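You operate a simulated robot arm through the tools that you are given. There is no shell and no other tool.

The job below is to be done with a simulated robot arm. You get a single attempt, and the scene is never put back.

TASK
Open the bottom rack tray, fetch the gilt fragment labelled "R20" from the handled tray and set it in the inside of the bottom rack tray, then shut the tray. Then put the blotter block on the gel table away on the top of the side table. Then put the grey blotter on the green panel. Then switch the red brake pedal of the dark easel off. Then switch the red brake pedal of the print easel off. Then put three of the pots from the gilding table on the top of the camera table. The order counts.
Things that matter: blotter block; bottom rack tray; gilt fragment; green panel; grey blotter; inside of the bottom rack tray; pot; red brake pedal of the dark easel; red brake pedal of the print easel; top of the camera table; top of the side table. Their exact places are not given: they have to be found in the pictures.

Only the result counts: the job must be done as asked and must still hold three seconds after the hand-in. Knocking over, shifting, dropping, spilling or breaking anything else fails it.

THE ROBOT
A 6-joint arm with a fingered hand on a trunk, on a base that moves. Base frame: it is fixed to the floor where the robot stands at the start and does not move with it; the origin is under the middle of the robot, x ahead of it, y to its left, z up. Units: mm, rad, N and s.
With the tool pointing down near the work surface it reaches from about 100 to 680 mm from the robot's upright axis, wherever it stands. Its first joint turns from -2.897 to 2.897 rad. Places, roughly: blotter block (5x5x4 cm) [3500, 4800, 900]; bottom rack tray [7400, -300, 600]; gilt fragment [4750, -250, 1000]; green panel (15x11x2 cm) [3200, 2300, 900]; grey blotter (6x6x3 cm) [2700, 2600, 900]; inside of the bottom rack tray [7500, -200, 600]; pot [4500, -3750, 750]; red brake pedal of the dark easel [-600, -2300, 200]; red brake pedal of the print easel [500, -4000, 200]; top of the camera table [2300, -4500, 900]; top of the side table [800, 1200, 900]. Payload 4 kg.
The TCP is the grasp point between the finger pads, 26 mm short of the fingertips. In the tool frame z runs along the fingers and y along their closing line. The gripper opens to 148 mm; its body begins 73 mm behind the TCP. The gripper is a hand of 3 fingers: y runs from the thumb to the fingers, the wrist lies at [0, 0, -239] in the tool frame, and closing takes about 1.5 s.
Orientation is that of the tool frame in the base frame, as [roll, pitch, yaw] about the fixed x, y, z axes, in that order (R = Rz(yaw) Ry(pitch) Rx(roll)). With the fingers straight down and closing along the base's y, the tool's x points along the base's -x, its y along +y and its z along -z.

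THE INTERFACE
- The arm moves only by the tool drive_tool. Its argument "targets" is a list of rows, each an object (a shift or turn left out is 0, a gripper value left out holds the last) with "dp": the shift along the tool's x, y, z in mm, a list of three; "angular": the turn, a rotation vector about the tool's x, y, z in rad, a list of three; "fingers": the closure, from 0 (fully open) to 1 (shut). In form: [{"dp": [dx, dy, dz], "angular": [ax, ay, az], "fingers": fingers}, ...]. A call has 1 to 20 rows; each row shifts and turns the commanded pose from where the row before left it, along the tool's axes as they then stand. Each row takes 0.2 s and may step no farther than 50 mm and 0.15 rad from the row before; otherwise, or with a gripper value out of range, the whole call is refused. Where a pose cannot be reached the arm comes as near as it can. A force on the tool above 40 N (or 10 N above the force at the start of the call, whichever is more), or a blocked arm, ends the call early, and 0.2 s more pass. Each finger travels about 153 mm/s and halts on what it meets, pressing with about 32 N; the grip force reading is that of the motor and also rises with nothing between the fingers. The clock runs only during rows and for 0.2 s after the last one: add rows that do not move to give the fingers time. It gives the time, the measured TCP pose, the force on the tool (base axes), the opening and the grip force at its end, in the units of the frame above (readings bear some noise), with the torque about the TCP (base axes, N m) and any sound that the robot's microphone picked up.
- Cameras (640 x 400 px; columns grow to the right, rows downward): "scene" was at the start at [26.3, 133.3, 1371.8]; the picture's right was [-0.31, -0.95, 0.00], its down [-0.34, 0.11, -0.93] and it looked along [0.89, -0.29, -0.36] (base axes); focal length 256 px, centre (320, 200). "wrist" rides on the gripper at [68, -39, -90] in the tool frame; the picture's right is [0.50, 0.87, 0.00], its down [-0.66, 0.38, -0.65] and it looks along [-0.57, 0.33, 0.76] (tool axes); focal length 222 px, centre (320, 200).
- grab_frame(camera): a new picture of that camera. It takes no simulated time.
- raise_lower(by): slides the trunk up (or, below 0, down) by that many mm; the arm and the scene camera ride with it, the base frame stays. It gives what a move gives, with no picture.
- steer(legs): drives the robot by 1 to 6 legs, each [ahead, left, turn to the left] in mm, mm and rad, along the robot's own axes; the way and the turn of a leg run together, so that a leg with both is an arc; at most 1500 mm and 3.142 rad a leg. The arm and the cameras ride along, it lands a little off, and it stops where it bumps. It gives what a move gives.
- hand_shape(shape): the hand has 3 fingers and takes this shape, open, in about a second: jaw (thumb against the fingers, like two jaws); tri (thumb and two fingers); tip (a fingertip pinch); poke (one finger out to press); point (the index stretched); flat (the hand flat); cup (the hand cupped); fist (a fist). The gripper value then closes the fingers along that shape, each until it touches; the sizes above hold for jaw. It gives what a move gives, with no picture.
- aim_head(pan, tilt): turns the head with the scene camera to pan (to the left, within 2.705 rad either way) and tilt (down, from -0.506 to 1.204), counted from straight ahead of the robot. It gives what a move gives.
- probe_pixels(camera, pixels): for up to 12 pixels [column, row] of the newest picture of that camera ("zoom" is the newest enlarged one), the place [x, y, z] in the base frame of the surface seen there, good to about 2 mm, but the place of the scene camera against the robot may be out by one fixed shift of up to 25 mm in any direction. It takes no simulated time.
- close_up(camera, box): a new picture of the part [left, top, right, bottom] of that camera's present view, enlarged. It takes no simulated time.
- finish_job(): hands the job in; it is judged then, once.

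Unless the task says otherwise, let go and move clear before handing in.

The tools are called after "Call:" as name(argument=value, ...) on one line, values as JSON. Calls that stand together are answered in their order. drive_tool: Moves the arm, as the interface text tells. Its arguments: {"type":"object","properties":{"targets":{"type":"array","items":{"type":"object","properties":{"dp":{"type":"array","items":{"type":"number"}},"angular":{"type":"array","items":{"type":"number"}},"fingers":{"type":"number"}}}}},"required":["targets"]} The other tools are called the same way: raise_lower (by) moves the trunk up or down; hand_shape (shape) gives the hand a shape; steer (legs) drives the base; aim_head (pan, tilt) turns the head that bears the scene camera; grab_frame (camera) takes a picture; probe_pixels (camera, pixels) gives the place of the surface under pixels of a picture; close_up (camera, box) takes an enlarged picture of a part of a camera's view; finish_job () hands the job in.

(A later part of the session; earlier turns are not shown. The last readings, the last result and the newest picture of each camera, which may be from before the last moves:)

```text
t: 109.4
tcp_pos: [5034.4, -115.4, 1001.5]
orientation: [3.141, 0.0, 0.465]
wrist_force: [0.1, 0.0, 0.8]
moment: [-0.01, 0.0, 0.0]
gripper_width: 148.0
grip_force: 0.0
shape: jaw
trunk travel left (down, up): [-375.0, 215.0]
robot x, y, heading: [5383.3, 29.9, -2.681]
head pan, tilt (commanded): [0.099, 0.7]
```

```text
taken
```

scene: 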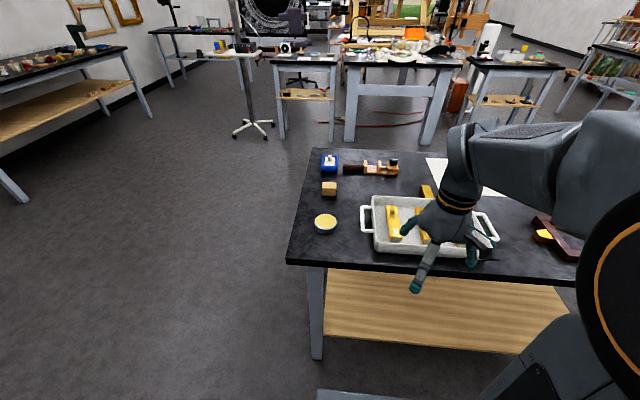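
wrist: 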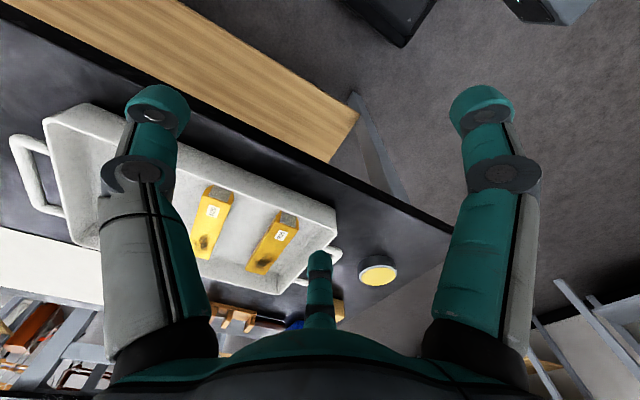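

Two labels are visible in the wrist view at (213,212) and (281,237). I'll zoom to read them.

Call:
close_up(camera="wrist", box=[180, 170, 320, 280])

Call:
probe_pixels(camera="wrist", pixels=[[213, 212], [281, 237], [202, 245], [265, 262], [222, 193], [290, 217], [240, 255], [335, 210], [60, 115], [95, 245]])

```text
3.64 times, centred on (250, 225) of wrist
```

zoom: 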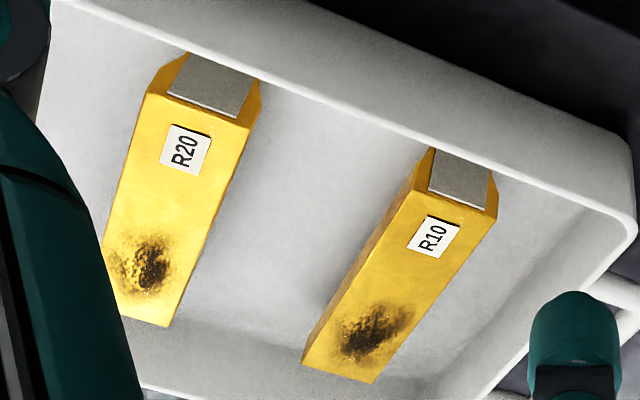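

```text
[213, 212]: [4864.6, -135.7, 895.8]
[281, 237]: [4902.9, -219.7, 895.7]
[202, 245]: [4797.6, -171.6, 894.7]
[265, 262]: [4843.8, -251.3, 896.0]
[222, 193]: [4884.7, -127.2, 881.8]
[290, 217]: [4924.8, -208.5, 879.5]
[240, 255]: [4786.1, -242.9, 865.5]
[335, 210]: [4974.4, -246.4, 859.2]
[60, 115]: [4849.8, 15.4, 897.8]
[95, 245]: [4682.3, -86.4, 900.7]
```

R20 is the middle fragment: label at (4865,-136,896), lying along the room axis with ~92 mm spacing to R10. I'll test partial closures in the air to learn the opening and the fingertip depth.

Call:
probe_pixels(camera="zoom", pixels=[[165, 95], [238, 125], [105, 240], [165, 322], [205, 85], [190, 240], [240, 170], [150, 90], [262, 90], [300, 250], [430, 235], [310, 355]])

Call:
drive_tool(targets=[{"fingers": 0.45}, {}, {}, {}, {}, {}])

Call:
grab_frame(camera="wrist")

Call:
drive_tool(targets=[{"fingers": 0.8}, {}, {}, {}, {}, {}])

Call:
grab_frame(camera="wrist")

```text
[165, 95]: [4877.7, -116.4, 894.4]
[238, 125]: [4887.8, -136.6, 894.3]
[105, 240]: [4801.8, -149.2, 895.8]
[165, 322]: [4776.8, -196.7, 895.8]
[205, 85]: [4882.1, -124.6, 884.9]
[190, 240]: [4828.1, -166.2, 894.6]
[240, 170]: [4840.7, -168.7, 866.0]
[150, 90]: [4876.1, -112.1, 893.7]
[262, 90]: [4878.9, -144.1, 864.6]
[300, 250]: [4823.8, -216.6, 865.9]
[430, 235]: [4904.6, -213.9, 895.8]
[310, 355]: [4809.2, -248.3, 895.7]
```

```text
t: 110.8
tcp_pos: [5033.4, -114.5, 1000.8]
orientation: [-3.141, -0.001, 0.465]
wrist_force: [0.1, -0.6, -0.2]
moment: [0.03, 0.02, -0.02]
gripper_width: 81.9
grip_force: 0.1
shape: jaw
trunk travel left (down, up): [-375.0, 215.0]
robot x, y, heading: [5378.2, 34.6, -2.679]
head pan, tilt (commanded): [0.099, 0.7]
```

```text
taken
```

wrist: 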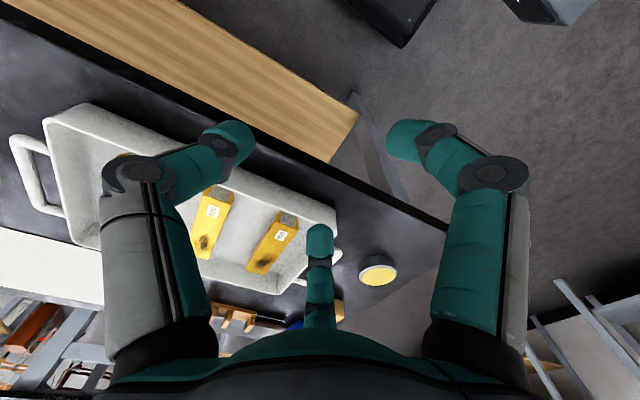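

```text
t: 112.2
tcp_pos: [5033.1, -114.9, 1001.2]
orientation: [-3.141, 0.0, 0.464]
wrist_force: [-0.1, -0.3, -0.5]
moment: [0.0, 0.01, 0.01]
gripper_width: 30.0
grip_force: 0.0
shape: jaw
trunk travel left (down, up): [-375.0, 215.0]
robot x, y, heading: [5380.4, 31.3, -2.674]
head pan, tilt (commanded): [0.099, 0.7]
```

```text
taken
```

wrist: 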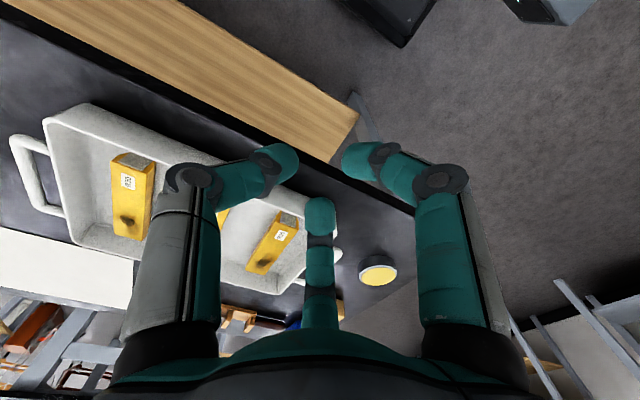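

Opening is linear (148·(1−c)); but the knuckles stay wide while the tips curl. I'll probe tips and knuckles at this 0.8 closure to know their depth.

Call:
probe_pixels(camera="wrist", pixels=[[285, 165], [270, 160], [245, 180], [195, 185], [350, 160], [365, 165], [395, 180], [440, 180], [320, 215], [320, 260], [295, 160], [345, 158]])

Call:
close_up(camera="wrist", box=[80, 140, 240, 260])

```text
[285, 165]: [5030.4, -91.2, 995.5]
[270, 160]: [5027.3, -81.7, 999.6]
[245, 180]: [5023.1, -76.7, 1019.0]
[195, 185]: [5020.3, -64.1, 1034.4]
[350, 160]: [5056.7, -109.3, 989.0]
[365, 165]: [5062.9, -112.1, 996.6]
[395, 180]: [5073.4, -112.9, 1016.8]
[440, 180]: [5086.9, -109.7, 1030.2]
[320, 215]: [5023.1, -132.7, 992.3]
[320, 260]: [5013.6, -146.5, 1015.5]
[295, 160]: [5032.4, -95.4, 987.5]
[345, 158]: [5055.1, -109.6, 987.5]
```

```text
3.33 times, centred on (160, 200) of wrist
```

zoom: 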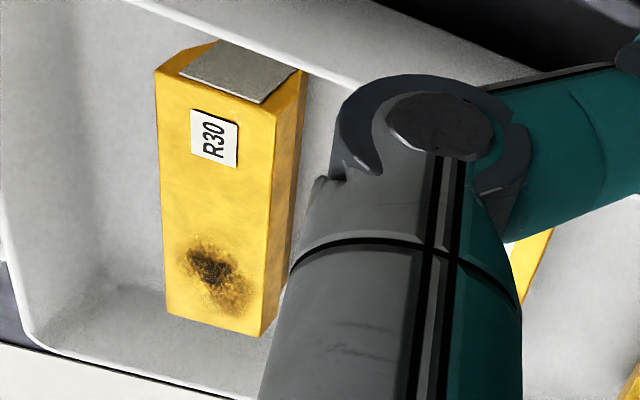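

R30 is on the other side, so R20 is in the middle: centre ≈ (4825,-154), top z 896, 30 mm wide, floor 866. I'll open to 0.5 and move above it, then check.

Call:
drive_tool(targets=[{"dp": [-41, -12, 0], "fingers": 0.5}, {"dp": [-41, -12, 0]}, {"dp": [-41, -12, 0]}, {"dp": [-40, -11, 0]}, {"dp": [-40, -11, 0]}, {"dp": [0, 0, 30]}, {"dp": [0, 0, 20]}, {}])

Call:
grab_frame(camera="wrist")

Call:
grab_frame(camera="scene")

```text
t: 114.0
tcp_pos: [4824.1, -152.8, 949.7]
orientation: [-3.14, 0.0, 0.464]
wrist_force: [-0.8, -0.7, -0.2]
moment: [0.0, -0.01, 0.02]
gripper_width: 73.4
grip_force: 0.1
shape: jaw
trunk travel left (down, up): [-375.0, 215.0]
robot x, y, heading: [5380.7, 30.7, -2.673]
head pan, tilt (commanded): [0.099, 0.7]
```

```text
taken
```

wrist: 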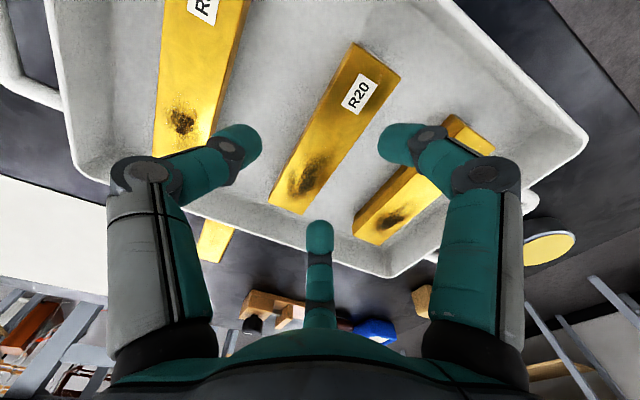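

```text
taken
```

scene: 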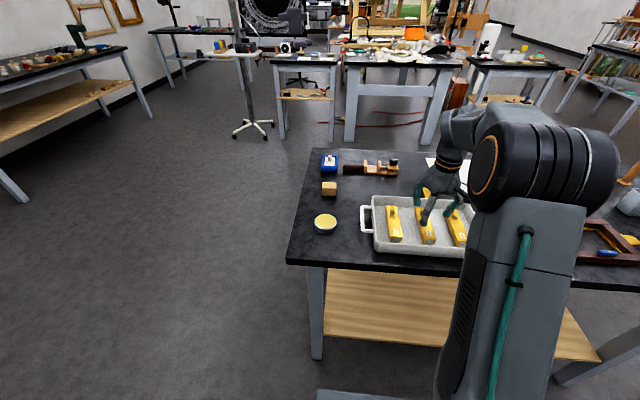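

R20 is centred between thumb and fingers. I'll descend to TCP z≈893 and close.

Call:
drive_tool(targets=[{"dp": [0, 0, 30]}, {"dp": [0, 0, 26]}, {}, {"fingers": 0.7}, {"fingers": 0.85}, {"fingers": 1}, {}, {}, {}])

Call:
grab_frame(camera="wrist")

```text
t: 116.0
tcp_pos: [4824.1, -153.8, 893.8]
orientation: [-3.14, 0.0, 0.464]
wrist_force: [0.2, 0.6, -0.3]
moment: [0.01, 0.0, 0.01]
gripper_width: 25.7
grip_force: 31.9
shape: jaw
trunk travel left (down, up): [-375.0, 215.0]
robot x, y, heading: [5382.3, 32.7, -2.677]
head pan, tilt (commanded): [0.099, 0.7]
```

```text
taken
```

wrist: 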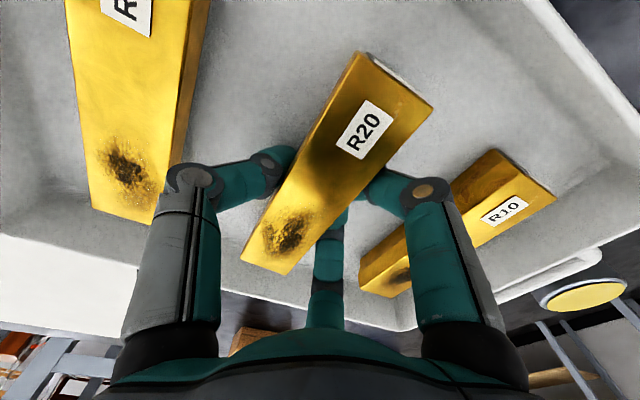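

Gripped R20 (width 25.7, 32 N). I'll lift straight up, then pull back over the edge.

Call:
drive_tool(targets=[{"dp": [0, 0, -15]}, {"dp": [0, 0, -25]}, {"dp": [0, 0, -40]}, {"dp": [0, 0, -40]}, {}])

Call:
grab_frame(camera="wrist")

Call:
grab_frame(camera="scene")

```text
t: 117.2
tcp_pos: [4828.7, -153.7, 1015.4]
orientation: [3.141, 0.0, 0.464]
wrist_force: [-0.2, -0.6, -0.4]
moment: [0.01, 0.02, -0.01]
gripper_width: 25.6
grip_force: 31.0
shape: jaw
trunk travel left (down, up): [-375.0, 215.0]
robot x, y, heading: [5378.1, 33.3, -2.674]
head pan, tilt (commanded): [0.099, 0.7]
```

```text
taken
```

wrist: 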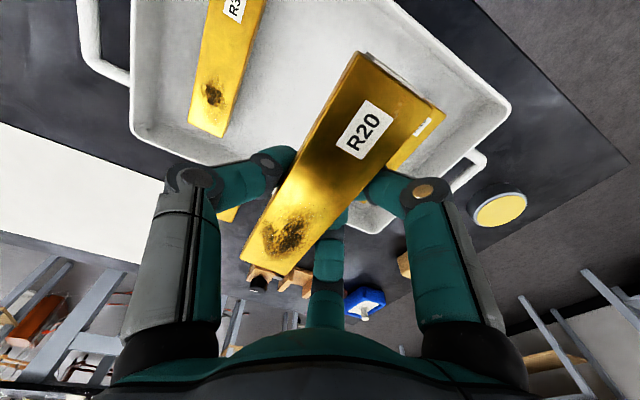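

```text
taken
```

scene: 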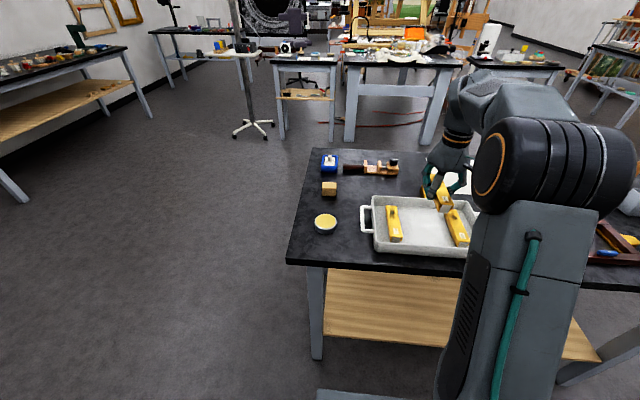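

R20 is held firmly. I'll retract the arm, back into the aisle, turn around and line up with the open tray.

Call:
drive_tool(targets=[{"dp": [45, 0, 0]}, {"dp": [45, 0, 0]}, {"dp": [45, 0, 0]}, {"dp": [45, 0, 0]}, {}])

Call:
steer(legs=[[-330, 0, 0], [0, 0, -3.14], [0, -1184, 0]])

Call:
aim_head(pan=0.2, tilt=0.6)

Call:
grab_frame(camera="scene")

Call:
grab_frame(camera="wrist")

```text
t: 118.4
tcp_pos: [4990.3, -75.6, 1018.3]
orientation: [3.142, 0.0, 0.465]
wrist_force: [-0.4, 0.5, -0.8]
moment: [-0.01, 0.02, 0.01]
gripper_width: 25.7
grip_force: 31.9
shape: jaw
trunk travel left (down, up): [-375.0, 215.0]
robot x, y, heading: [5380.6, 28.2, -2.677]
head pan, tilt (commanded): [0.099, 0.7]
```

```text
t: 133.6
tcp_pos: [6558.9, -806.4, 1017.5]
orientation: [3.141, -0.001, -2.717]
wrist_force: [-0.2, -0.3, 0.2]
moment: [-0.03, -0.01, -0.04]
gripper_width: 25.8
grip_force: 32.6
shape: jaw
trunk travel left (down, up): [-375.0, 215.0]
robot x, y, heading: [6163.4, -898.9, 0.425]
head pan, tilt (commanded): [0.099, 0.7]
```

```text
t: 134.2
tcp_pos: [6558.5, -806.5, 1019.6]
orientation: [-3.14, 0.0, -2.717]
wrist_force: [-0.3, 0.3, -0.1]
moment: [-0.01, 0.01, 0.0]
gripper_width: 25.6
grip_force: 32.1
shape: jaw
trunk travel left (down, up): [-375.0, 215.0]
robot x, y, heading: [6166.3, -896.7, 0.423]
head pan, tilt (commanded): [0.201, 0.6]
```

```text
taken
```

scene: 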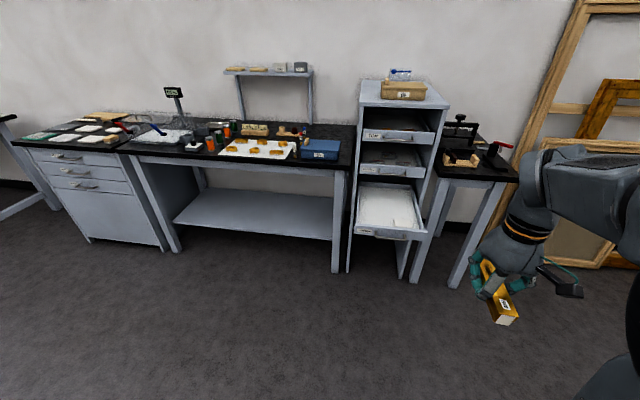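

```text
taken
```

wrist: 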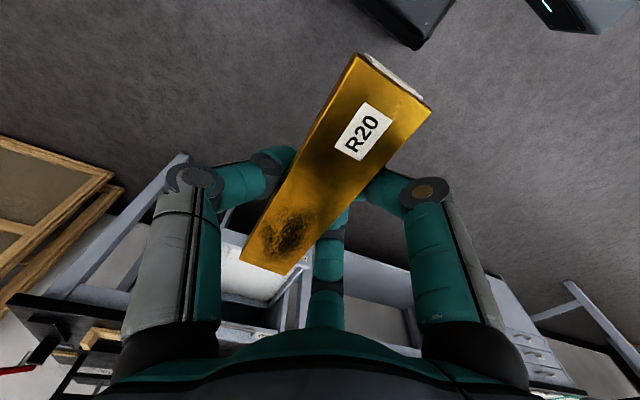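

Lined up within a few mm (u≈5108, v≈-3566, heading 0.424). I'll fix heading, centre the hand, lower the trunk and approach the tray.

Call:
steer(legs=[[0, 0, 0.042]])

Call:
drive_tool(targets=[{"dp": [0, 40, 0]}, {"dp": [0, 35, 0]}, {}])

Call:
raise_lower(by=-250)

Call:
steer(legs=[[450, 0, 0]])

Call:
grab_frame(camera="scene")

Call:
grab_frame(camera="wrist")

```text
t: 135.0
tcp_pos: [6555.0, -790.2, 1019.3]
orientation: [3.141, 0.001, -2.673]
wrist_force: [0.8, 1.1, -0.1]
moment: [0.01, -0.01, -0.01]
gripper_width: 25.4
grip_force: 32.1
shape: jaw
trunk travel left (down, up): [-375.0, 215.0]
robot x, y, heading: [6163.8, -900.3, 0.468]
head pan, tilt (commanded): [0.201, 0.6]
```

```text
t: 135.8
tcp_pos: [6521.4, -725.1, 1018.3]
orientation: [3.141, 0.0, -2.673]
wrist_force: [-0.4, -0.3, -0.3]
moment: [-0.04, 0.01, 0.0]
gripper_width: 25.4
grip_force: 31.9
shape: jaw
trunk travel left (down, up): [-375.0, 215.0]
robot x, y, heading: [6165.0, -897.3, 0.469]
head pan, tilt (commanded): [0.201, 0.6]
```

```text
t: 138.4
tcp_pos: [6522.0, -724.9, 768.7]
orientation: [3.141, 0.0, -2.675]
wrist_force: [-0.8, 0.1, -0.4]
moment: [0.02, 0.01, -0.01]
gripper_width: 25.6
grip_force: 31.8
shape: jaw
trunk travel left (down, up): [-125.0, 465.0]
robot x, y, heading: [6166.6, -894.0, 0.467]
head pan, tilt (commanded): [0.201, 0.6]
```

```text
t: 141.1
tcp_pos: [6925.4, -519.5, 768.6]
orientation: [-3.141, 0.0, -2.672]
wrist_force: [-0.6, -0.6, -0.3]
moment: [0.01, 0.02, -0.04]
gripper_width: 25.5
grip_force: 32.0
shape: jaw
trunk travel left (down, up): [-125.0, 465.0]
robot x, y, heading: [6571.3, -691.4, 0.472]
head pan, tilt (commanded): [0.201, 0.6]
```

```text
taken
```

scene: 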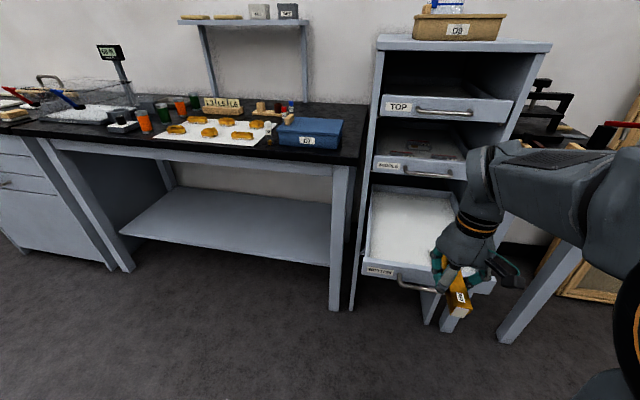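

```text
taken
```

wrist: 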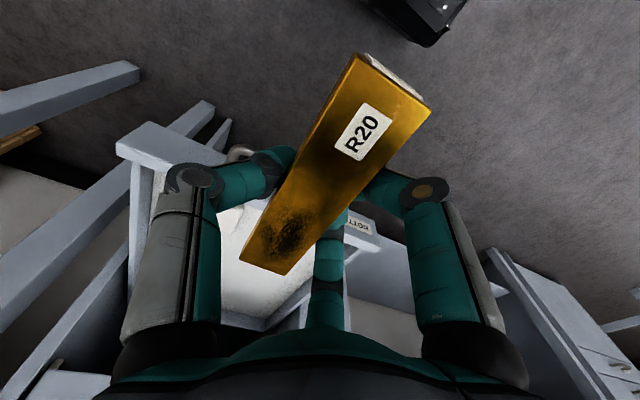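

TCP is in line with the tray (v≈-3570). I'll extend 220 mm forward over it and probe the floor height.

Call:
drive_tool(targets=[{"dp": [-44, 0, 0]}, {"dp": [-44, 0, 0]}, {"dp": [-44, 0, 0]}, {"dp": [-44, 0, 0]}, {"dp": [-44, 0, 0]}, {}])

Call:
grab_frame(camera="scene")

Call:
grab_frame(camera="wrist")

```text
t: 142.5
tcp_pos: [7121.7, -421.1, 771.8]
orientation: [3.141, 0.0, -2.672]
wrist_force: [-0.6, -0.6, -0.7]
moment: [0.03, 0.0, -0.01]
gripper_width: 25.6
grip_force: 32.1
shape: jaw
trunk travel left (down, up): [-125.0, 465.0]
robot x, y, heading: [6566.7, -692.2, 0.468]
head pan, tilt (commanded): [0.201, 0.6]
```

```text
taken
```

scene: 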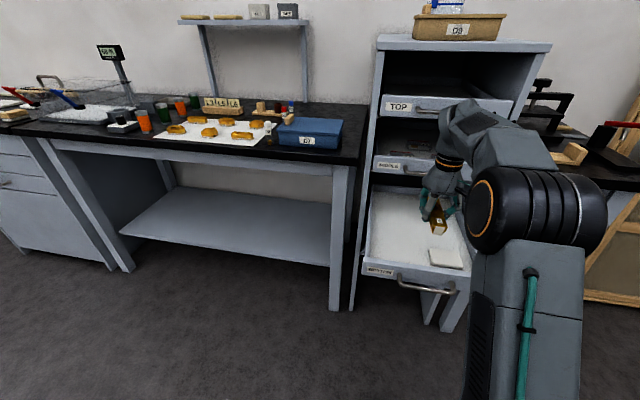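

```text
taken
```

wrist: 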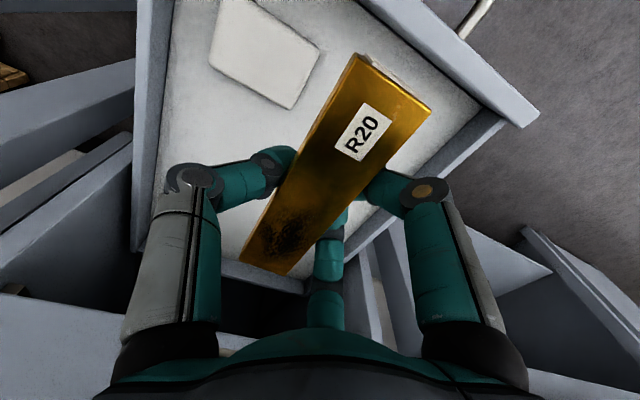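

A white pad lies in the front right of the tray at wrist (265,55). I'll probe pad and floor to choose a spot clear of it.

Call:
probe_pixels(camera="wrist", pixels=[[210, 65], [290, 107], [318, 48], [245, 5], [265, 55], [190, 130], [440, 140], [500, 118], [420, 20], [240, 230], [160, 180], [370, 240]])

```text
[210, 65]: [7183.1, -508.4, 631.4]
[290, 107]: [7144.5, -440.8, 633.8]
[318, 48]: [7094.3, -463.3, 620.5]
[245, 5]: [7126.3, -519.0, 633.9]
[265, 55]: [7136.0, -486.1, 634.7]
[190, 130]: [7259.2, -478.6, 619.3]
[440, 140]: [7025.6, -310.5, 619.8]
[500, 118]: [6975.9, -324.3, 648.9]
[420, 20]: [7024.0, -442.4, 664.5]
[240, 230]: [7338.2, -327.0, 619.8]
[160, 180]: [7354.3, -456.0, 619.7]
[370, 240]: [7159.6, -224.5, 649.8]
```

Floor is z 619.7; pad edge at v≈-3596 so I'll shift 45 mm left before lowering. Then descend to TCP z≈650.

Call:
drive_tool(targets=[{"dp": [0, 45, 0]}, {"dp": [0, 0, 40]}, {"dp": [0, 0, 40]}, {"dp": [0, 0, 20]}, {}])

Call:
grab_frame(camera="wrist")

Call:
grab_frame(camera="scene")

```text
t: 143.7
tcp_pos: [7099.3, -379.8, 668.2]
orientation: [3.142, 0.001, -2.672]
wrist_force: [0.2, -0.7, -0.4]
moment: [-0.02, -0.02, 0.0]
gripper_width: 25.5
grip_force: 31.8
shape: jaw
trunk travel left (down, up): [-125.0, 465.0]
robot x, y, heading: [6569.2, -691.2, 0.469]
head pan, tilt (commanded): [0.201, 0.6]
```

```text
taken
```

wrist: 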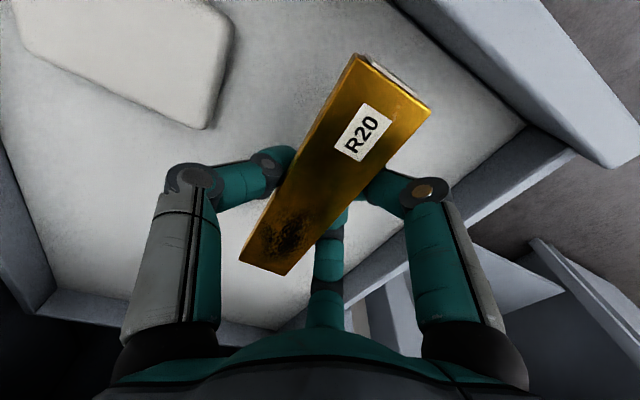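

```text
taken
```

scene: 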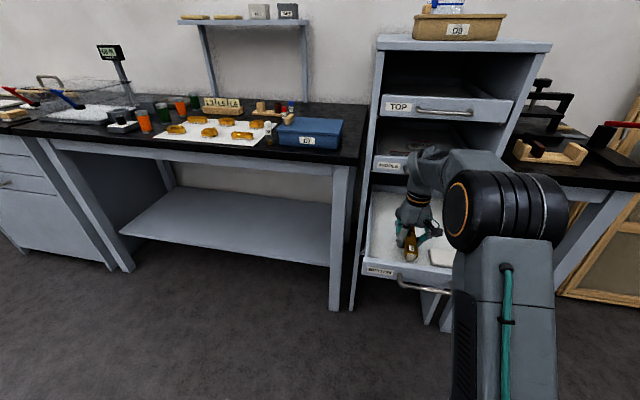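

The fragment hangs over the clear floor left of the pad. I'll lower 19 mm, open partly and lift away.

Call:
drive_tool(targets=[{"dp": [0, 0, 10]}, {"dp": [0, 0, 8]}, {}])

Call:
drive_tool(targets=[{"fingers": 0.75}, {"fingers": 0.6}, {}, {}, {"dp": [0, 0, -30]}, {"dp": [0, 0, -40]}, {"dp": [0, 0, -40]}, {}])

Call:
grab_frame(camera="wrist")

```text
t: 144.5
tcp_pos: [7101.9, -378.5, 650.0]
orientation: [3.141, 0.001, -2.672]
wrist_force: [-0.5, 1.0, -1.2]
moment: [-0.01, 0.0, -0.03]
gripper_width: 25.2
grip_force: 31.5
shape: jaw
trunk travel left (down, up): [-125.0, 465.0]
robot x, y, heading: [6567.9, -689.6, 0.471]
head pan, tilt (commanded): [0.201, 0.6]
```

```text
t: 146.3
tcp_pos: [7101.0, -376.5, 760.5]
orientation: [-3.141, 0.0, -2.673]
wrist_force: [0.3, 0.4, 0.5]
moment: [0.02, -0.01, 0.0]
gripper_width: 58.6
grip_force: 0.1
shape: jaw
trunk travel left (down, up): [-125.0, 465.0]
robot x, y, heading: [6568.3, -690.5, 0.474]
head pan, tilt (commanded): [0.201, 0.6]
```

```text
taken
```

wrist: 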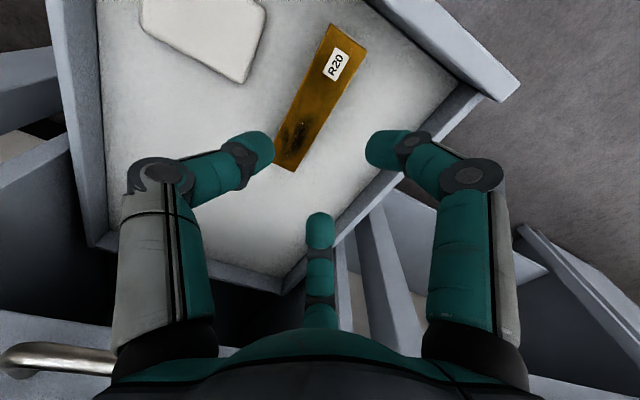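

R20 lies in the tray. I'll retract, back off, and bring the hand back to the horizontal handle pose.

Call:
drive_tool(targets=[{"dp": [0, 0, -30]}, {"dp": [48, 0, 0]}, {"dp": [48, 0, 0]}, {"dp": [48, 0, 0]}, {"dp": [48, 0, 0]}, {"fingers": 0}])

Call:
steer(legs=[[-260, 0, 0]])

Call:
drive_tool(targets=[{"dp": [-45, 0, 0]}, {"dp": [-45, 0, 0]}, {"dp": [-45, 0, 0]}, {"dp": [-25, -35, 0]}, {"angular": [0, -0.143, 0]}, {"angular": [0, -0.143, 0]}, {"angular": [0, -0.143, 0]}, {"angular": [0, -0.143, 0]}, {"angular": [0, -0.143, 0]}, {"angular": [0, -0.143, 0]}, {"angular": [0, -0.143, 0]}, {"angular": [0, -0.143, 0]}, {"angular": [0, -0.143, 0]}, {"angular": [0, -0.143, 0]}, {"angular": [0, -0.1408, 0]}])

Call:
drive_tool(targets=[{"angular": [0, 0, -0.143]}, {"angular": [0, 0, -0.143]}, {"angular": [0, 0, -0.143]}, {"angular": [0, 0, -0.143]}, {"angular": [0, 0, -0.143]}, {"angular": [0, 0, -0.143]}, {"angular": [0, 0, -0.143]}, {"angular": [0, 0, -0.143]}, {"angular": [0, 0, -0.143]}, {"angular": [0, 0, -0.143]}, {"angular": [0, 0, -0.1408]}])

Call:
raise_lower(by=-120)

Call:
grab_frame(camera="scene")

Call:
grab_frame(camera="wrist")

```text
t: 147.7
tcp_pos: [6930.8, -466.1, 790.2]
orientation: [-3.141, 0.0, -2.673]
wrist_force: [-0.6, -0.1, -0.4]
moment: [-0.01, -0.02, -0.03]
gripper_width: 148.0
grip_force: 0.1
shape: jaw
trunk travel left (down, up): [-125.0, 465.0]
robot x, y, heading: [6569.4, -691.8, 0.471]
head pan, tilt (commanded): [0.201, 0.6]
```

```text
t: 149.6
tcp_pos: [6700.9, -583.4, 790.5]
orientation: [3.141, -0.001, -2.676]
wrist_force: [-0.3, -0.2, 0.6]
moment: [-0.03, -0.01, 0.02]
gripper_width: 148.0
grip_force: 0.0
shape: jaw
trunk travel left (down, up): [-125.0, 465.0]
robot x, y, heading: [6341.0, -810.5, 0.466]
head pan, tilt (commanded): [0.201, 0.6]
```

```text
t: 152.8
tcp_pos: [6859.6, -544.3, 789.0]
orientation: [2.143, 1.57, 2.609]
wrist_force: [-0.4, 0.2, -0.5]
moment: [-0.04, 0.02, 0.01]
gripper_width: 147.8
grip_force: 0.0
shape: jaw
trunk travel left (down, up): [-125.0, 465.0]
robot x, y, heading: [6334.5, -811.3, 0.465]
head pan, tilt (commanded): [0.201, 0.6]
```

```text
t: 155.2
tcp_pos: [6858.9, -541.2, 789.3]
orientation: [-1.571, -0.003, -1.103]
wrist_force: [1.1, -0.3, 0.0]
moment: [-0.03, 0.0, 0.01]
gripper_width: 147.7
grip_force: 0.0
shape: jaw
trunk travel left (down, up): [-125.0, 465.0]
robot x, y, heading: [6338.8, -811.8, 0.464]
head pan, tilt (commanded): [0.201, 0.6]
```

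```text
t: 156.7
tcp_pos: [6857.8, -541.2, 669.9]
orientation: [-1.571, 0.0, -1.105]
wrist_force: [0.2, 0.3, -0.7]
moment: [0.01, 0.03, 0.03]
gripper_width: 147.8
grip_force: 0.1
shape: jaw
trunk travel left (down, up): [-5.0, 585.0]
robot x, y, heading: [6336.4, -811.1, 0.465]
head pan, tilt (commanded): [0.201, 0.6]
```

```text
taken
```

scene: 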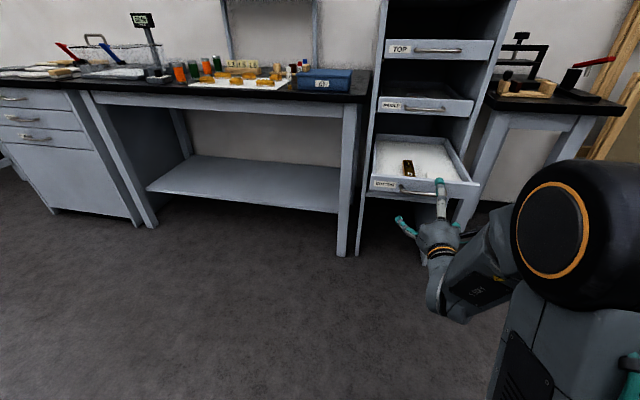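

```text
taken
```

wrist: 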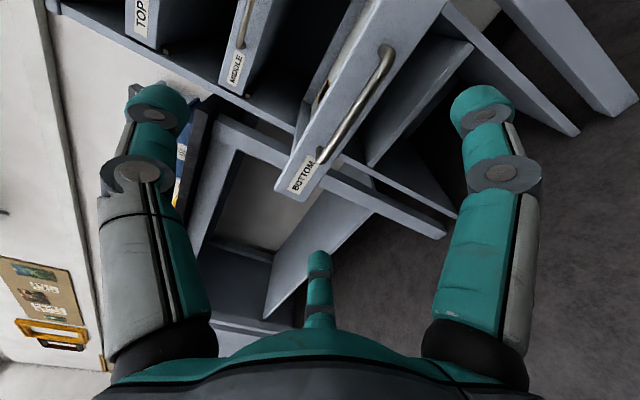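

Call:
probe_pixels(camera="wrist", pixels=[[386, 60], [380, 75], [370, 92], [360, 107], [350, 121], [340, 135], [330, 149], [322, 158], [340, 110], [310, 165]])

```text
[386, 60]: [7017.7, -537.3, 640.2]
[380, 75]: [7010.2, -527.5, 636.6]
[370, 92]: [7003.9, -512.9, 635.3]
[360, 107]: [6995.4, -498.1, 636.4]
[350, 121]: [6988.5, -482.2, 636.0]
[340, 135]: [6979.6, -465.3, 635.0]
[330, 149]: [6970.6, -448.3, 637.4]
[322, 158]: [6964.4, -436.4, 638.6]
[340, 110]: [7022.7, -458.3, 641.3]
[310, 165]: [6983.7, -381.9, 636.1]
```

The bar centre is at u≈6030, v≈-3569, z≈636. I'll align, drive the base ahead 138 mm, and close on the bar.

Call:
drive_tool(targets=[{"dp": [10, 34, 0]}, {}])

Call:
steer(legs=[[100, 0, 0]])

Call:
grab_frame(camera="wrist")

```text
t: 157.3
tcp_pos: [6863.7, -551.4, 636.2]
orientation: [-1.57, 0.0, -1.106]
wrist_force: [0.4, -0.1, -0.3]
moment: [-0.01, 0.02, -0.02]
gripper_width: 147.9
grip_force: 0.0
shape: jaw
trunk travel left (down, up): [-5.0, 585.0]
robot x, y, heading: [6338.4, -811.5, 0.462]
head pan, tilt (commanded): [0.201, 0.6]
```

```text
t: 158.5
tcp_pos: [6957.9, -505.7, 637.1]
orientation: [-1.57, -0.001, -1.107]
wrist_force: [-0.6, 0.7, -1.3]
moment: [-0.01, 0.01, 0.03]
gripper_width: 148.0
grip_force: 0.1
shape: jaw
trunk travel left (down, up): [-5.0, 585.0]
robot x, y, heading: [6432.5, -760.1, 0.464]
head pan, tilt (commanded): [0.201, 0.6]
```

```text
taken
```

wrist: 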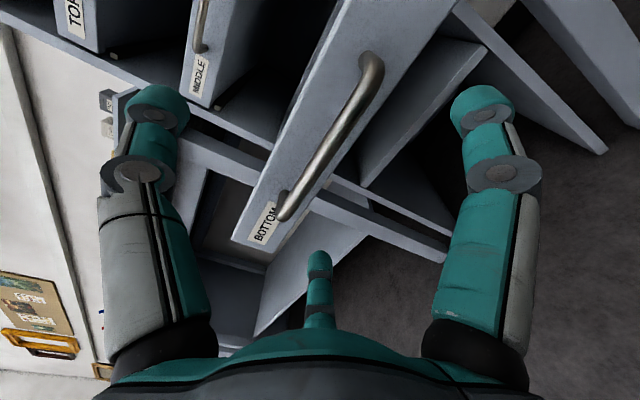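

TCP is 38 mm short of the bar. I'll step forward and close.

Call:
drive_tool(targets=[{"dp": [0, 0, 20]}, {"dp": [0, 0, 18]}, {"fingers": 1}, {}, {}, {}, {}, {}, {}, {}, {}])

Call:
grab_frame(camera="wrist")

```text
t: 160.9
tcp_pos: [6990.3, -486.2, 636.3]
orientation: [-1.57, 0.0, -1.107]
wrist_force: [1.4, 0.4, -0.4]
moment: [0.05, 0.0, -0.01]
gripper_width: 0.5
grip_force: 32.1
shape: jaw
trunk travel left (down, up): [-5.0, 585.0]
robot x, y, heading: [6430.2, -767.8, 0.463]
head pan, tilt (commanded): [0.201, 0.6]
```

```text
taken
```

wrist: 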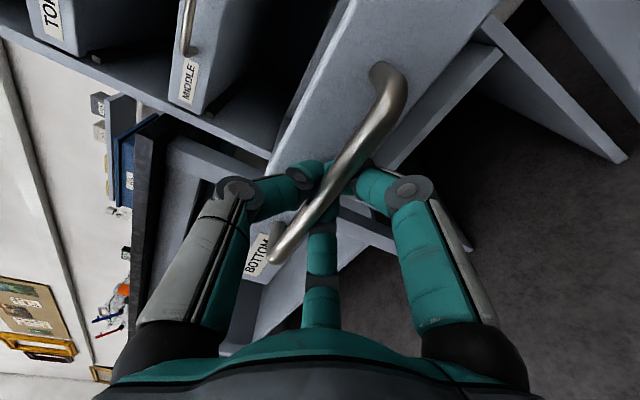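

The bar is enclosed. I'll drive ahead 225 mm to push the tray in, then finish with the arm.

Call:
steer(legs=[[225, 0, 0.002]])

Call:
grab_frame(camera="scene")

Call:
grab_frame(camera="wrist")

```text
t: 162.6
tcp_pos: [7190.9, -381.2, 634.6]
orientation: [-1.57, -0.001, -1.102]
wrist_force: [0.4, -0.1, 0.8]
moment: [-0.01, 0.02, 0.01]
gripper_width: 0.0
grip_force: 32.0
shape: jaw
trunk travel left (down, up): [-5.0, 585.0]
robot x, y, heading: [6630.4, -662.7, 0.468]
head pan, tilt (commanded): [0.201, 0.6]
```

```text
taken
```

scene: 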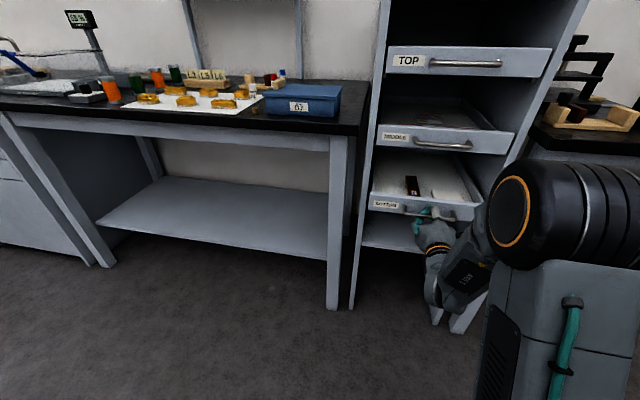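

```text
taken
```

wrist: 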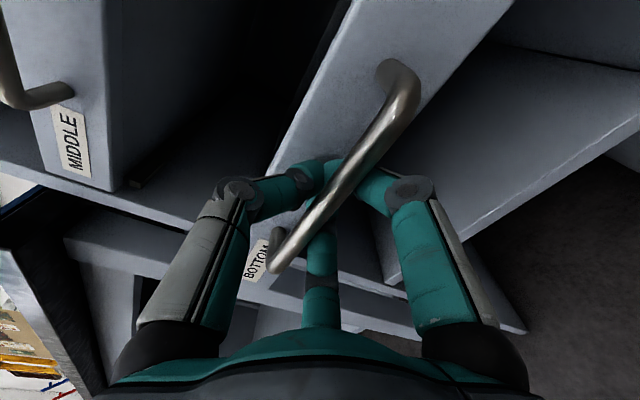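

About 45 mm remain. I'll push on with the arm in small steps until the stop is felt.

Call:
drive_tool(targets=[{"dp": [0, 0, 15]}, {"dp": [0, 0, 15]}, {"dp": [0, 0, 10]}, {"dp": [0, 0, 6]}, {"dp": [0, 0, 5]}, {"dp": [0, 0, 4]}, {"dp": [0, 0, 4]}, {"dp": [0, 0, 4]}, {}])

Call:
grab_frame(camera="wrist")

Call:
grab_frame(camera="scene")

```text
t: 164.6
tcp_pos: [7246.7, -355.0, 637.8]
orientation: [-1.571, -0.001, -1.102]
wrist_force: [-12.4, -4.3, 0.8]
moment: [0.06, -0.05, 0.03]
gripper_width: 0.5
grip_force: 31.8
shape: jaw
trunk travel left (down, up): [-5.0, 585.0]
robot x, y, heading: [6631.0, -660.8, 0.469]
head pan, tilt (commanded): [0.201, 0.6]
```

```text
taken
```

wrist: 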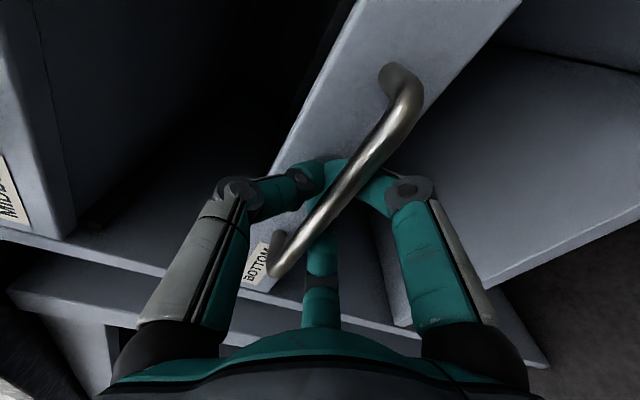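

```text
taken
```

scene: 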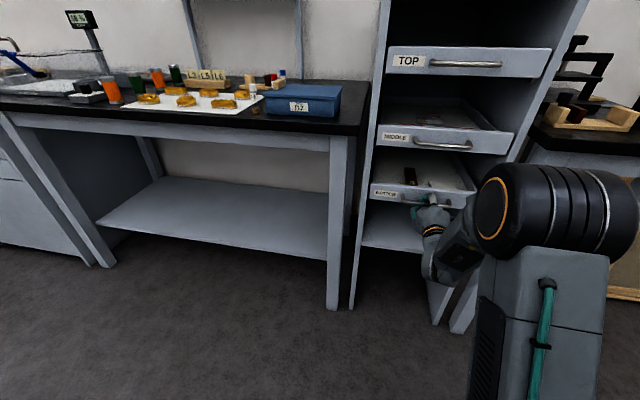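

Resistance of ~13 N appears: likely at the stop. I'll probe the three panels to compare their depth.

Call:
close_up(camera="scene", box=[350, 30, 560, 260])

```text
1.74 times, centred on (455, 145) of scene
```

zoom: 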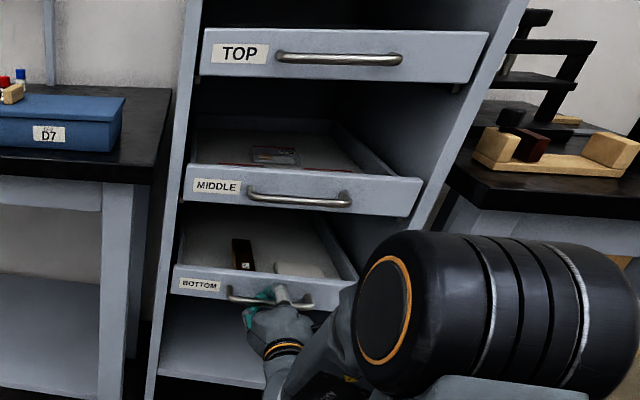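

Call:
probe_pixels(camera="zoom", pixels=[[215, 60], [195, 186], [188, 198], [178, 285], [200, 285], [182, 272], [240, 50], [215, 185], [400, 190], [450, 60], [242, 255], [170, 282]])

```text
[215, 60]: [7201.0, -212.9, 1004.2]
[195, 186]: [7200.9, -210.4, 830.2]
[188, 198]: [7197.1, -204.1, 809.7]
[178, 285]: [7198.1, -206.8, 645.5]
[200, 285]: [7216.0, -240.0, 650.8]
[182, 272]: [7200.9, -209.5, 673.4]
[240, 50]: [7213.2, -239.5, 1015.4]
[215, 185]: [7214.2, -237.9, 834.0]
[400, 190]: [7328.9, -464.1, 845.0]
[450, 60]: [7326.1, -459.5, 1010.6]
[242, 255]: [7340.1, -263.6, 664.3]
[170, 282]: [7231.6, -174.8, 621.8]
```

The bottom panel is flush with the middle one (u≈6342 vs 6341): shut. I'll ease off, open, back away and check.

Call:
drive_tool(targets=[{"dp": [0, 0, -4]}, {"fingers": 0}, {}, {}, {}, {}, {}, {}, {}])

Call:
steer(legs=[[-350, 0, 0]])

Call:
grab_frame(camera="scene")

Call:
close_up(camera="scene", box=[330, 60, 540, 260])

```text
t: 166.6
tcp_pos: [7243.5, -354.7, 635.7]
orientation: [-1.571, 0.002, -1.1]
wrist_force: [0.7, 0.3, -0.3]
moment: [0.02, -0.03, 0.01]
gripper_width: 148.0
grip_force: 0.0
shape: jaw
trunk travel left (down, up): [-5.0, 585.0]
robot x, y, heading: [6629.2, -665.6, 0.469]
head pan, tilt (commanded): [0.201, 0.6]
```

```text
t: 168.8
tcp_pos: [6928.9, -515.1, 636.7]
orientation: [-1.57, -0.001, -1.098]
wrist_force: [-0.1, 0.4, -0.1]
moment: [-0.04, 0.01, 0.04]
gripper_width: 147.8
grip_force: 0.0
shape: jaw
trunk travel left (down, up): [-5.0, 585.0]
robot x, y, heading: [6320.1, -819.3, 0.474]
head pan, tilt (commanded): [0.201, 0.6]
```

```text
taken
```

scene: 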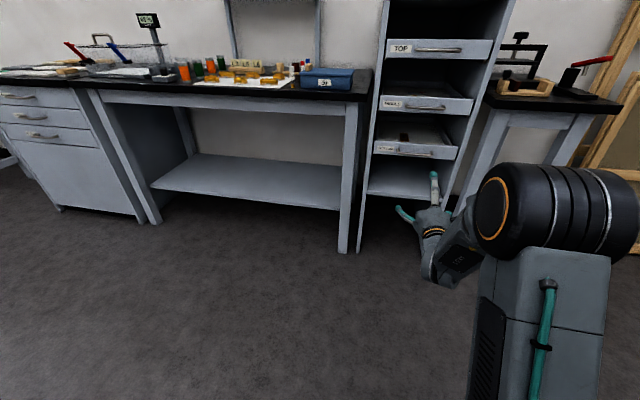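

```text
2.00 times, centred on (435, 160) of scene
```

zoom: 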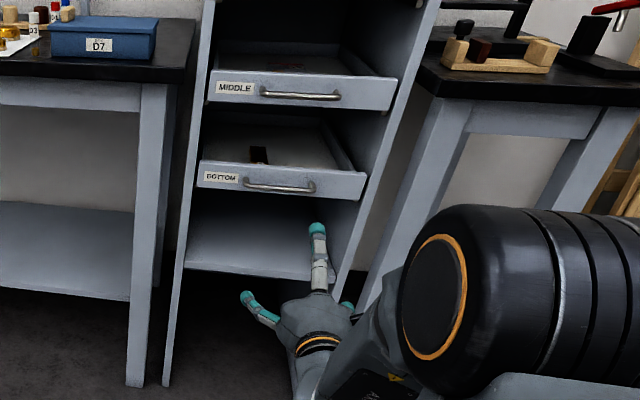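

The tray is shut with R20 inside. I'll raise the trunk, point the hand down again, tuck it, and look left for the way to the gel table.

Call:
probe_pixels(camera="zoom", pixels=[[210, 178], [355, 190], [225, 88], [258, 154]])

Call:
raise_lower(by=370)

Call:
drive_tool(targets=[{"angular": [0, 0, 0.143]}, {"angular": [0, 0, 0.143]}, {"angular": [0, 0, 0.143]}, {"angular": [0, 0, 0.143]}, {"angular": [0, 0, 0.143]}, {"angular": [0, 0, 0.143]}, {"angular": [0, 0, 0.143]}, {"angular": [0, 0, 0.143]}, {"angular": [0, 0, 0.143]}, {"angular": [0, 0, 0.143]}, {"angular": [0, 0, 0.1408]}])

Call:
drive_tool(targets=[{"angular": [0, 0.143, 0]}, {"angular": [0, 0.143, 0]}, {"angular": [0, 0.143, 0]}, {"angular": [0, 0.143, 0]}, {"angular": [0, 0.143, 0]}, {"angular": [0, 0.143, 0]}, {"angular": [0, 0.143, 0]}, {"angular": [0, 0.143, 0]}, {"angular": [0, 0.143, 0]}, {"angular": [0, 0.143, 0]}, {"angular": [0, 0.1408, 0]}, {"dp": [50, 0, 0]}, {"dp": [50, 0, 0]}, {"dp": [50, 0, 0]}, {"dp": [50, 0, 0]}, {"dp": [50, 0, 0]}])

Call:
aim_head(pan=1.5, tilt=0.3)

Call:
grab_frame(camera="scene")

```text
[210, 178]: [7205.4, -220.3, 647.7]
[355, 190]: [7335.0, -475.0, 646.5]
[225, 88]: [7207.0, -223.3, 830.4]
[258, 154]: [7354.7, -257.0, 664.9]
```

```text
t: 172.4
tcp_pos: [6928.8, -514.8, 1006.9]
orientation: [-1.572, -0.001, -1.099]
wrist_force: [0.1, -0.2, 0.4]
moment: [0.02, 0.0, 0.02]
gripper_width: 147.9
grip_force: 0.1
shape: jaw
trunk travel left (down, up): [-375.0, 215.0]
robot x, y, heading: [6316.8, -819.3, 0.473]
head pan, tilt (commanded): [0.201, 0.6]
```

```text
t: 174.8
tcp_pos: [6929.4, -514.3, 1006.9]
orientation: [1.786, 1.566, 2.259]
wrist_force: [0.5, 0.7, -0.3]
moment: [0.01, -0.01, -0.02]
gripper_width: 147.9
grip_force: 0.0
shape: jaw
trunk travel left (down, up): [-375.0, 215.0]
robot x, y, heading: [6318.0, -818.8, 0.469]
head pan, tilt (commanded): [0.201, 0.6]
```

```text
t: 178.2
tcp_pos: [6705.4, -627.7, 1006.0]
orientation: [-3.141, -0.001, -2.67]
wrist_force: [0.8, 1.4, 0.3]
moment: [-0.02, 0.02, -0.01]
gripper_width: 147.9
grip_force: 0.2
shape: jaw
trunk travel left (down, up): [-375.0, 215.0]
robot x, y, heading: [6315.6, -822.1, 0.467]
head pan, tilt (commanded): [0.201, 0.6]
```

```text
t: 179.7
tcp_pos: [6706.1, -627.6, 1005.1]
orientation: [-3.141, 0.003, -2.67]
wrist_force: [-0.3, 0.4, -0.4]
moment: [0.0, -0.01, -0.02]
gripper_width: 147.9
grip_force: 0.0
shape: jaw
trunk travel left (down, up): [-375.0, 215.0]
robot x, y, heading: [6317.6, -823.4, 0.474]
head pan, tilt (commanded): [1.499, 0.3]
```

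```text
taken
```

scene: 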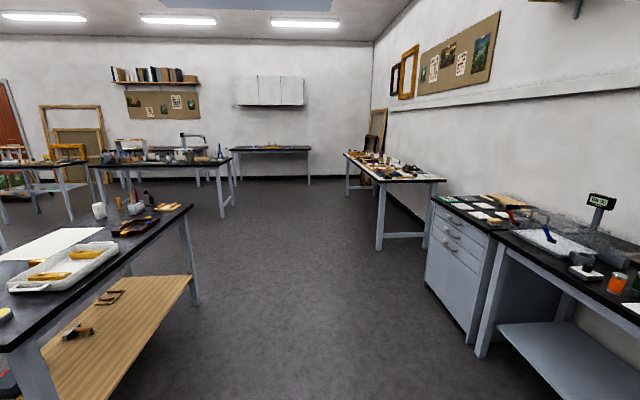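

The aisle leftward is open; the gel table sits at (270,150) by the wall. Probing it and nearby corners for the route.

Call:
probe_pixels(camera="scene", pixels=[[234, 152], [310, 150], [308, 182], [236, 184], [440, 182], [380, 247], [348, 194], [228, 161], [222, 217], [200, 300], [270, 152], [300, 230]])

Call:
close_up(camera="scene", box=[210, 120, 340, 200])

```text
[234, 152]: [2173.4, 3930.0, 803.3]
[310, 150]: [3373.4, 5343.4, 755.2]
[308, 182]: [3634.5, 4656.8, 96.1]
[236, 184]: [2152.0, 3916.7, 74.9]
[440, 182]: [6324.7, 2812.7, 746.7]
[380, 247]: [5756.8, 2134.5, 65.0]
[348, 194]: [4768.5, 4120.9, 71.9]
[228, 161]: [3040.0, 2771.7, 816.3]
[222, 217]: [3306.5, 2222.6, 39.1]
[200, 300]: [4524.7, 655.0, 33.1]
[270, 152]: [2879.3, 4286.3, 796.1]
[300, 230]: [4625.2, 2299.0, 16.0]
```

```text
4.92 times, centred on (275, 160) of scene
```

zoom: 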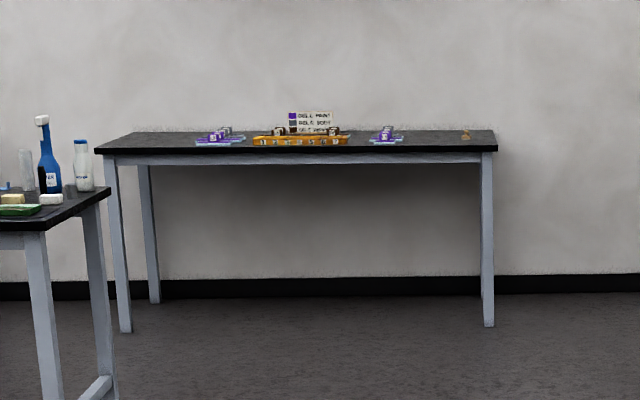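

The gel table's front edge is at v≈2500 with u 3650–5400, straight down this aisle. I'll turn left and drive along.

Call:
steer(legs=[[0, 0, 1.562], [1400, 0, 0], [1400, 0, 0]])

Call:
aim_head(pan=0.0, tilt=0.3)

Call:
grab_frame(camera="scene")

```text
t: 197.4
tcp_pos: [4686.1, 2045.3, 1004.6]
orientation: [-3.141, 0.001, -1.048]
wrist_force: [0.4, -0.1, -0.3]
moment: [0.03, 0.0, -0.02]
gripper_width: 147.8
grip_force: 0.1
shape: jaw
trunk travel left (down, up): [-375.0, 215.0]
robot x, y, heading: [4897.9, 1665.2, 2.089]
head pan, tilt (commanded): [1.499, 0.3]
```

```text
t: 199.0
tcp_pos: [4686.9, 2044.1, 1005.3]
orientation: [-3.141, 0.0, -1.049]
wrist_force: [-0.4, 0.3, 0.5]
moment: [0.02, -0.02, 0.02]
gripper_width: 147.5
grip_force: 0.2
shape: jaw
trunk travel left (down, up): [-375.0, 215.0]
robot x, y, heading: [4900.1, 1665.9, 2.097]
head pan, tilt (commanded): [0.0, 0.3]
```

```text
taken
```

scene: 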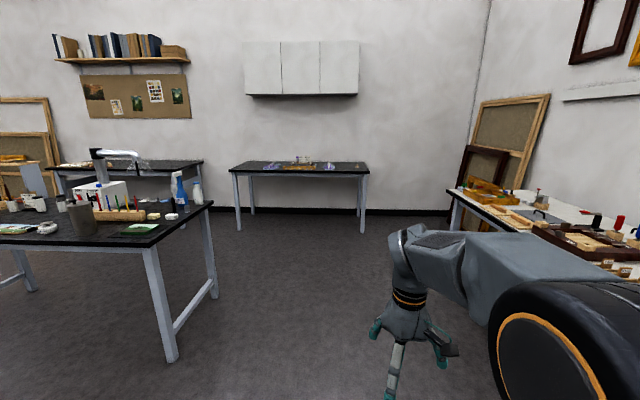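

Robot is at u≈5127, v≈-708, heading slightly off. I'll correct and drive up to the gel table.

Call:
steer(legs=[[0, 0, -0.059], [1300, -75, 0], [1250, -70, 0]])

Call:
aim_head(pan=0.1, tilt=0.5)

Call:
grab_frame(camera="scene")

```text
t: 211.9
tcp_pos: [3703.2, 4398.4, 1004.6]
orientation: [-3.141, 0.0, -1.097]
wrist_force: [0.2, -0.8, 0.1]
moment: [-0.01, 0.01, 0.0]
gripper_width: 148.1
grip_force: 0.0
shape: jaw
trunk travel left (down, up): [-375.0, 215.0]
robot x, y, heading: [3895.6, 4010.5, 2.048]
head pan, tilt (commanded): [0.0, 0.3]
```

```text
t: 212.6
tcp_pos: [3702.4, 4396.5, 1005.0]
orientation: [-3.141, 0.0, -1.098]
wrist_force: [-0.1, 0.0, -0.1]
moment: [0.02, 0.01, -0.01]
gripper_width: 147.6
grip_force: 0.0
shape: jaw
trunk travel left (down, up): [-375.0, 215.0]
robot x, y, heading: [3896.6, 4007.5, 2.042]
head pan, tilt (commanded): [0.099, 0.499]
```

```text
taken
```

scene: 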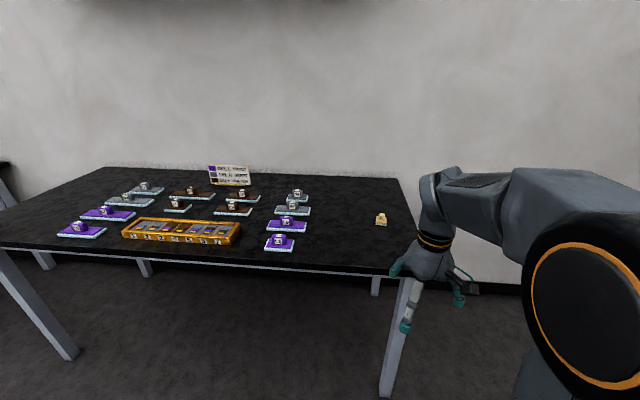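

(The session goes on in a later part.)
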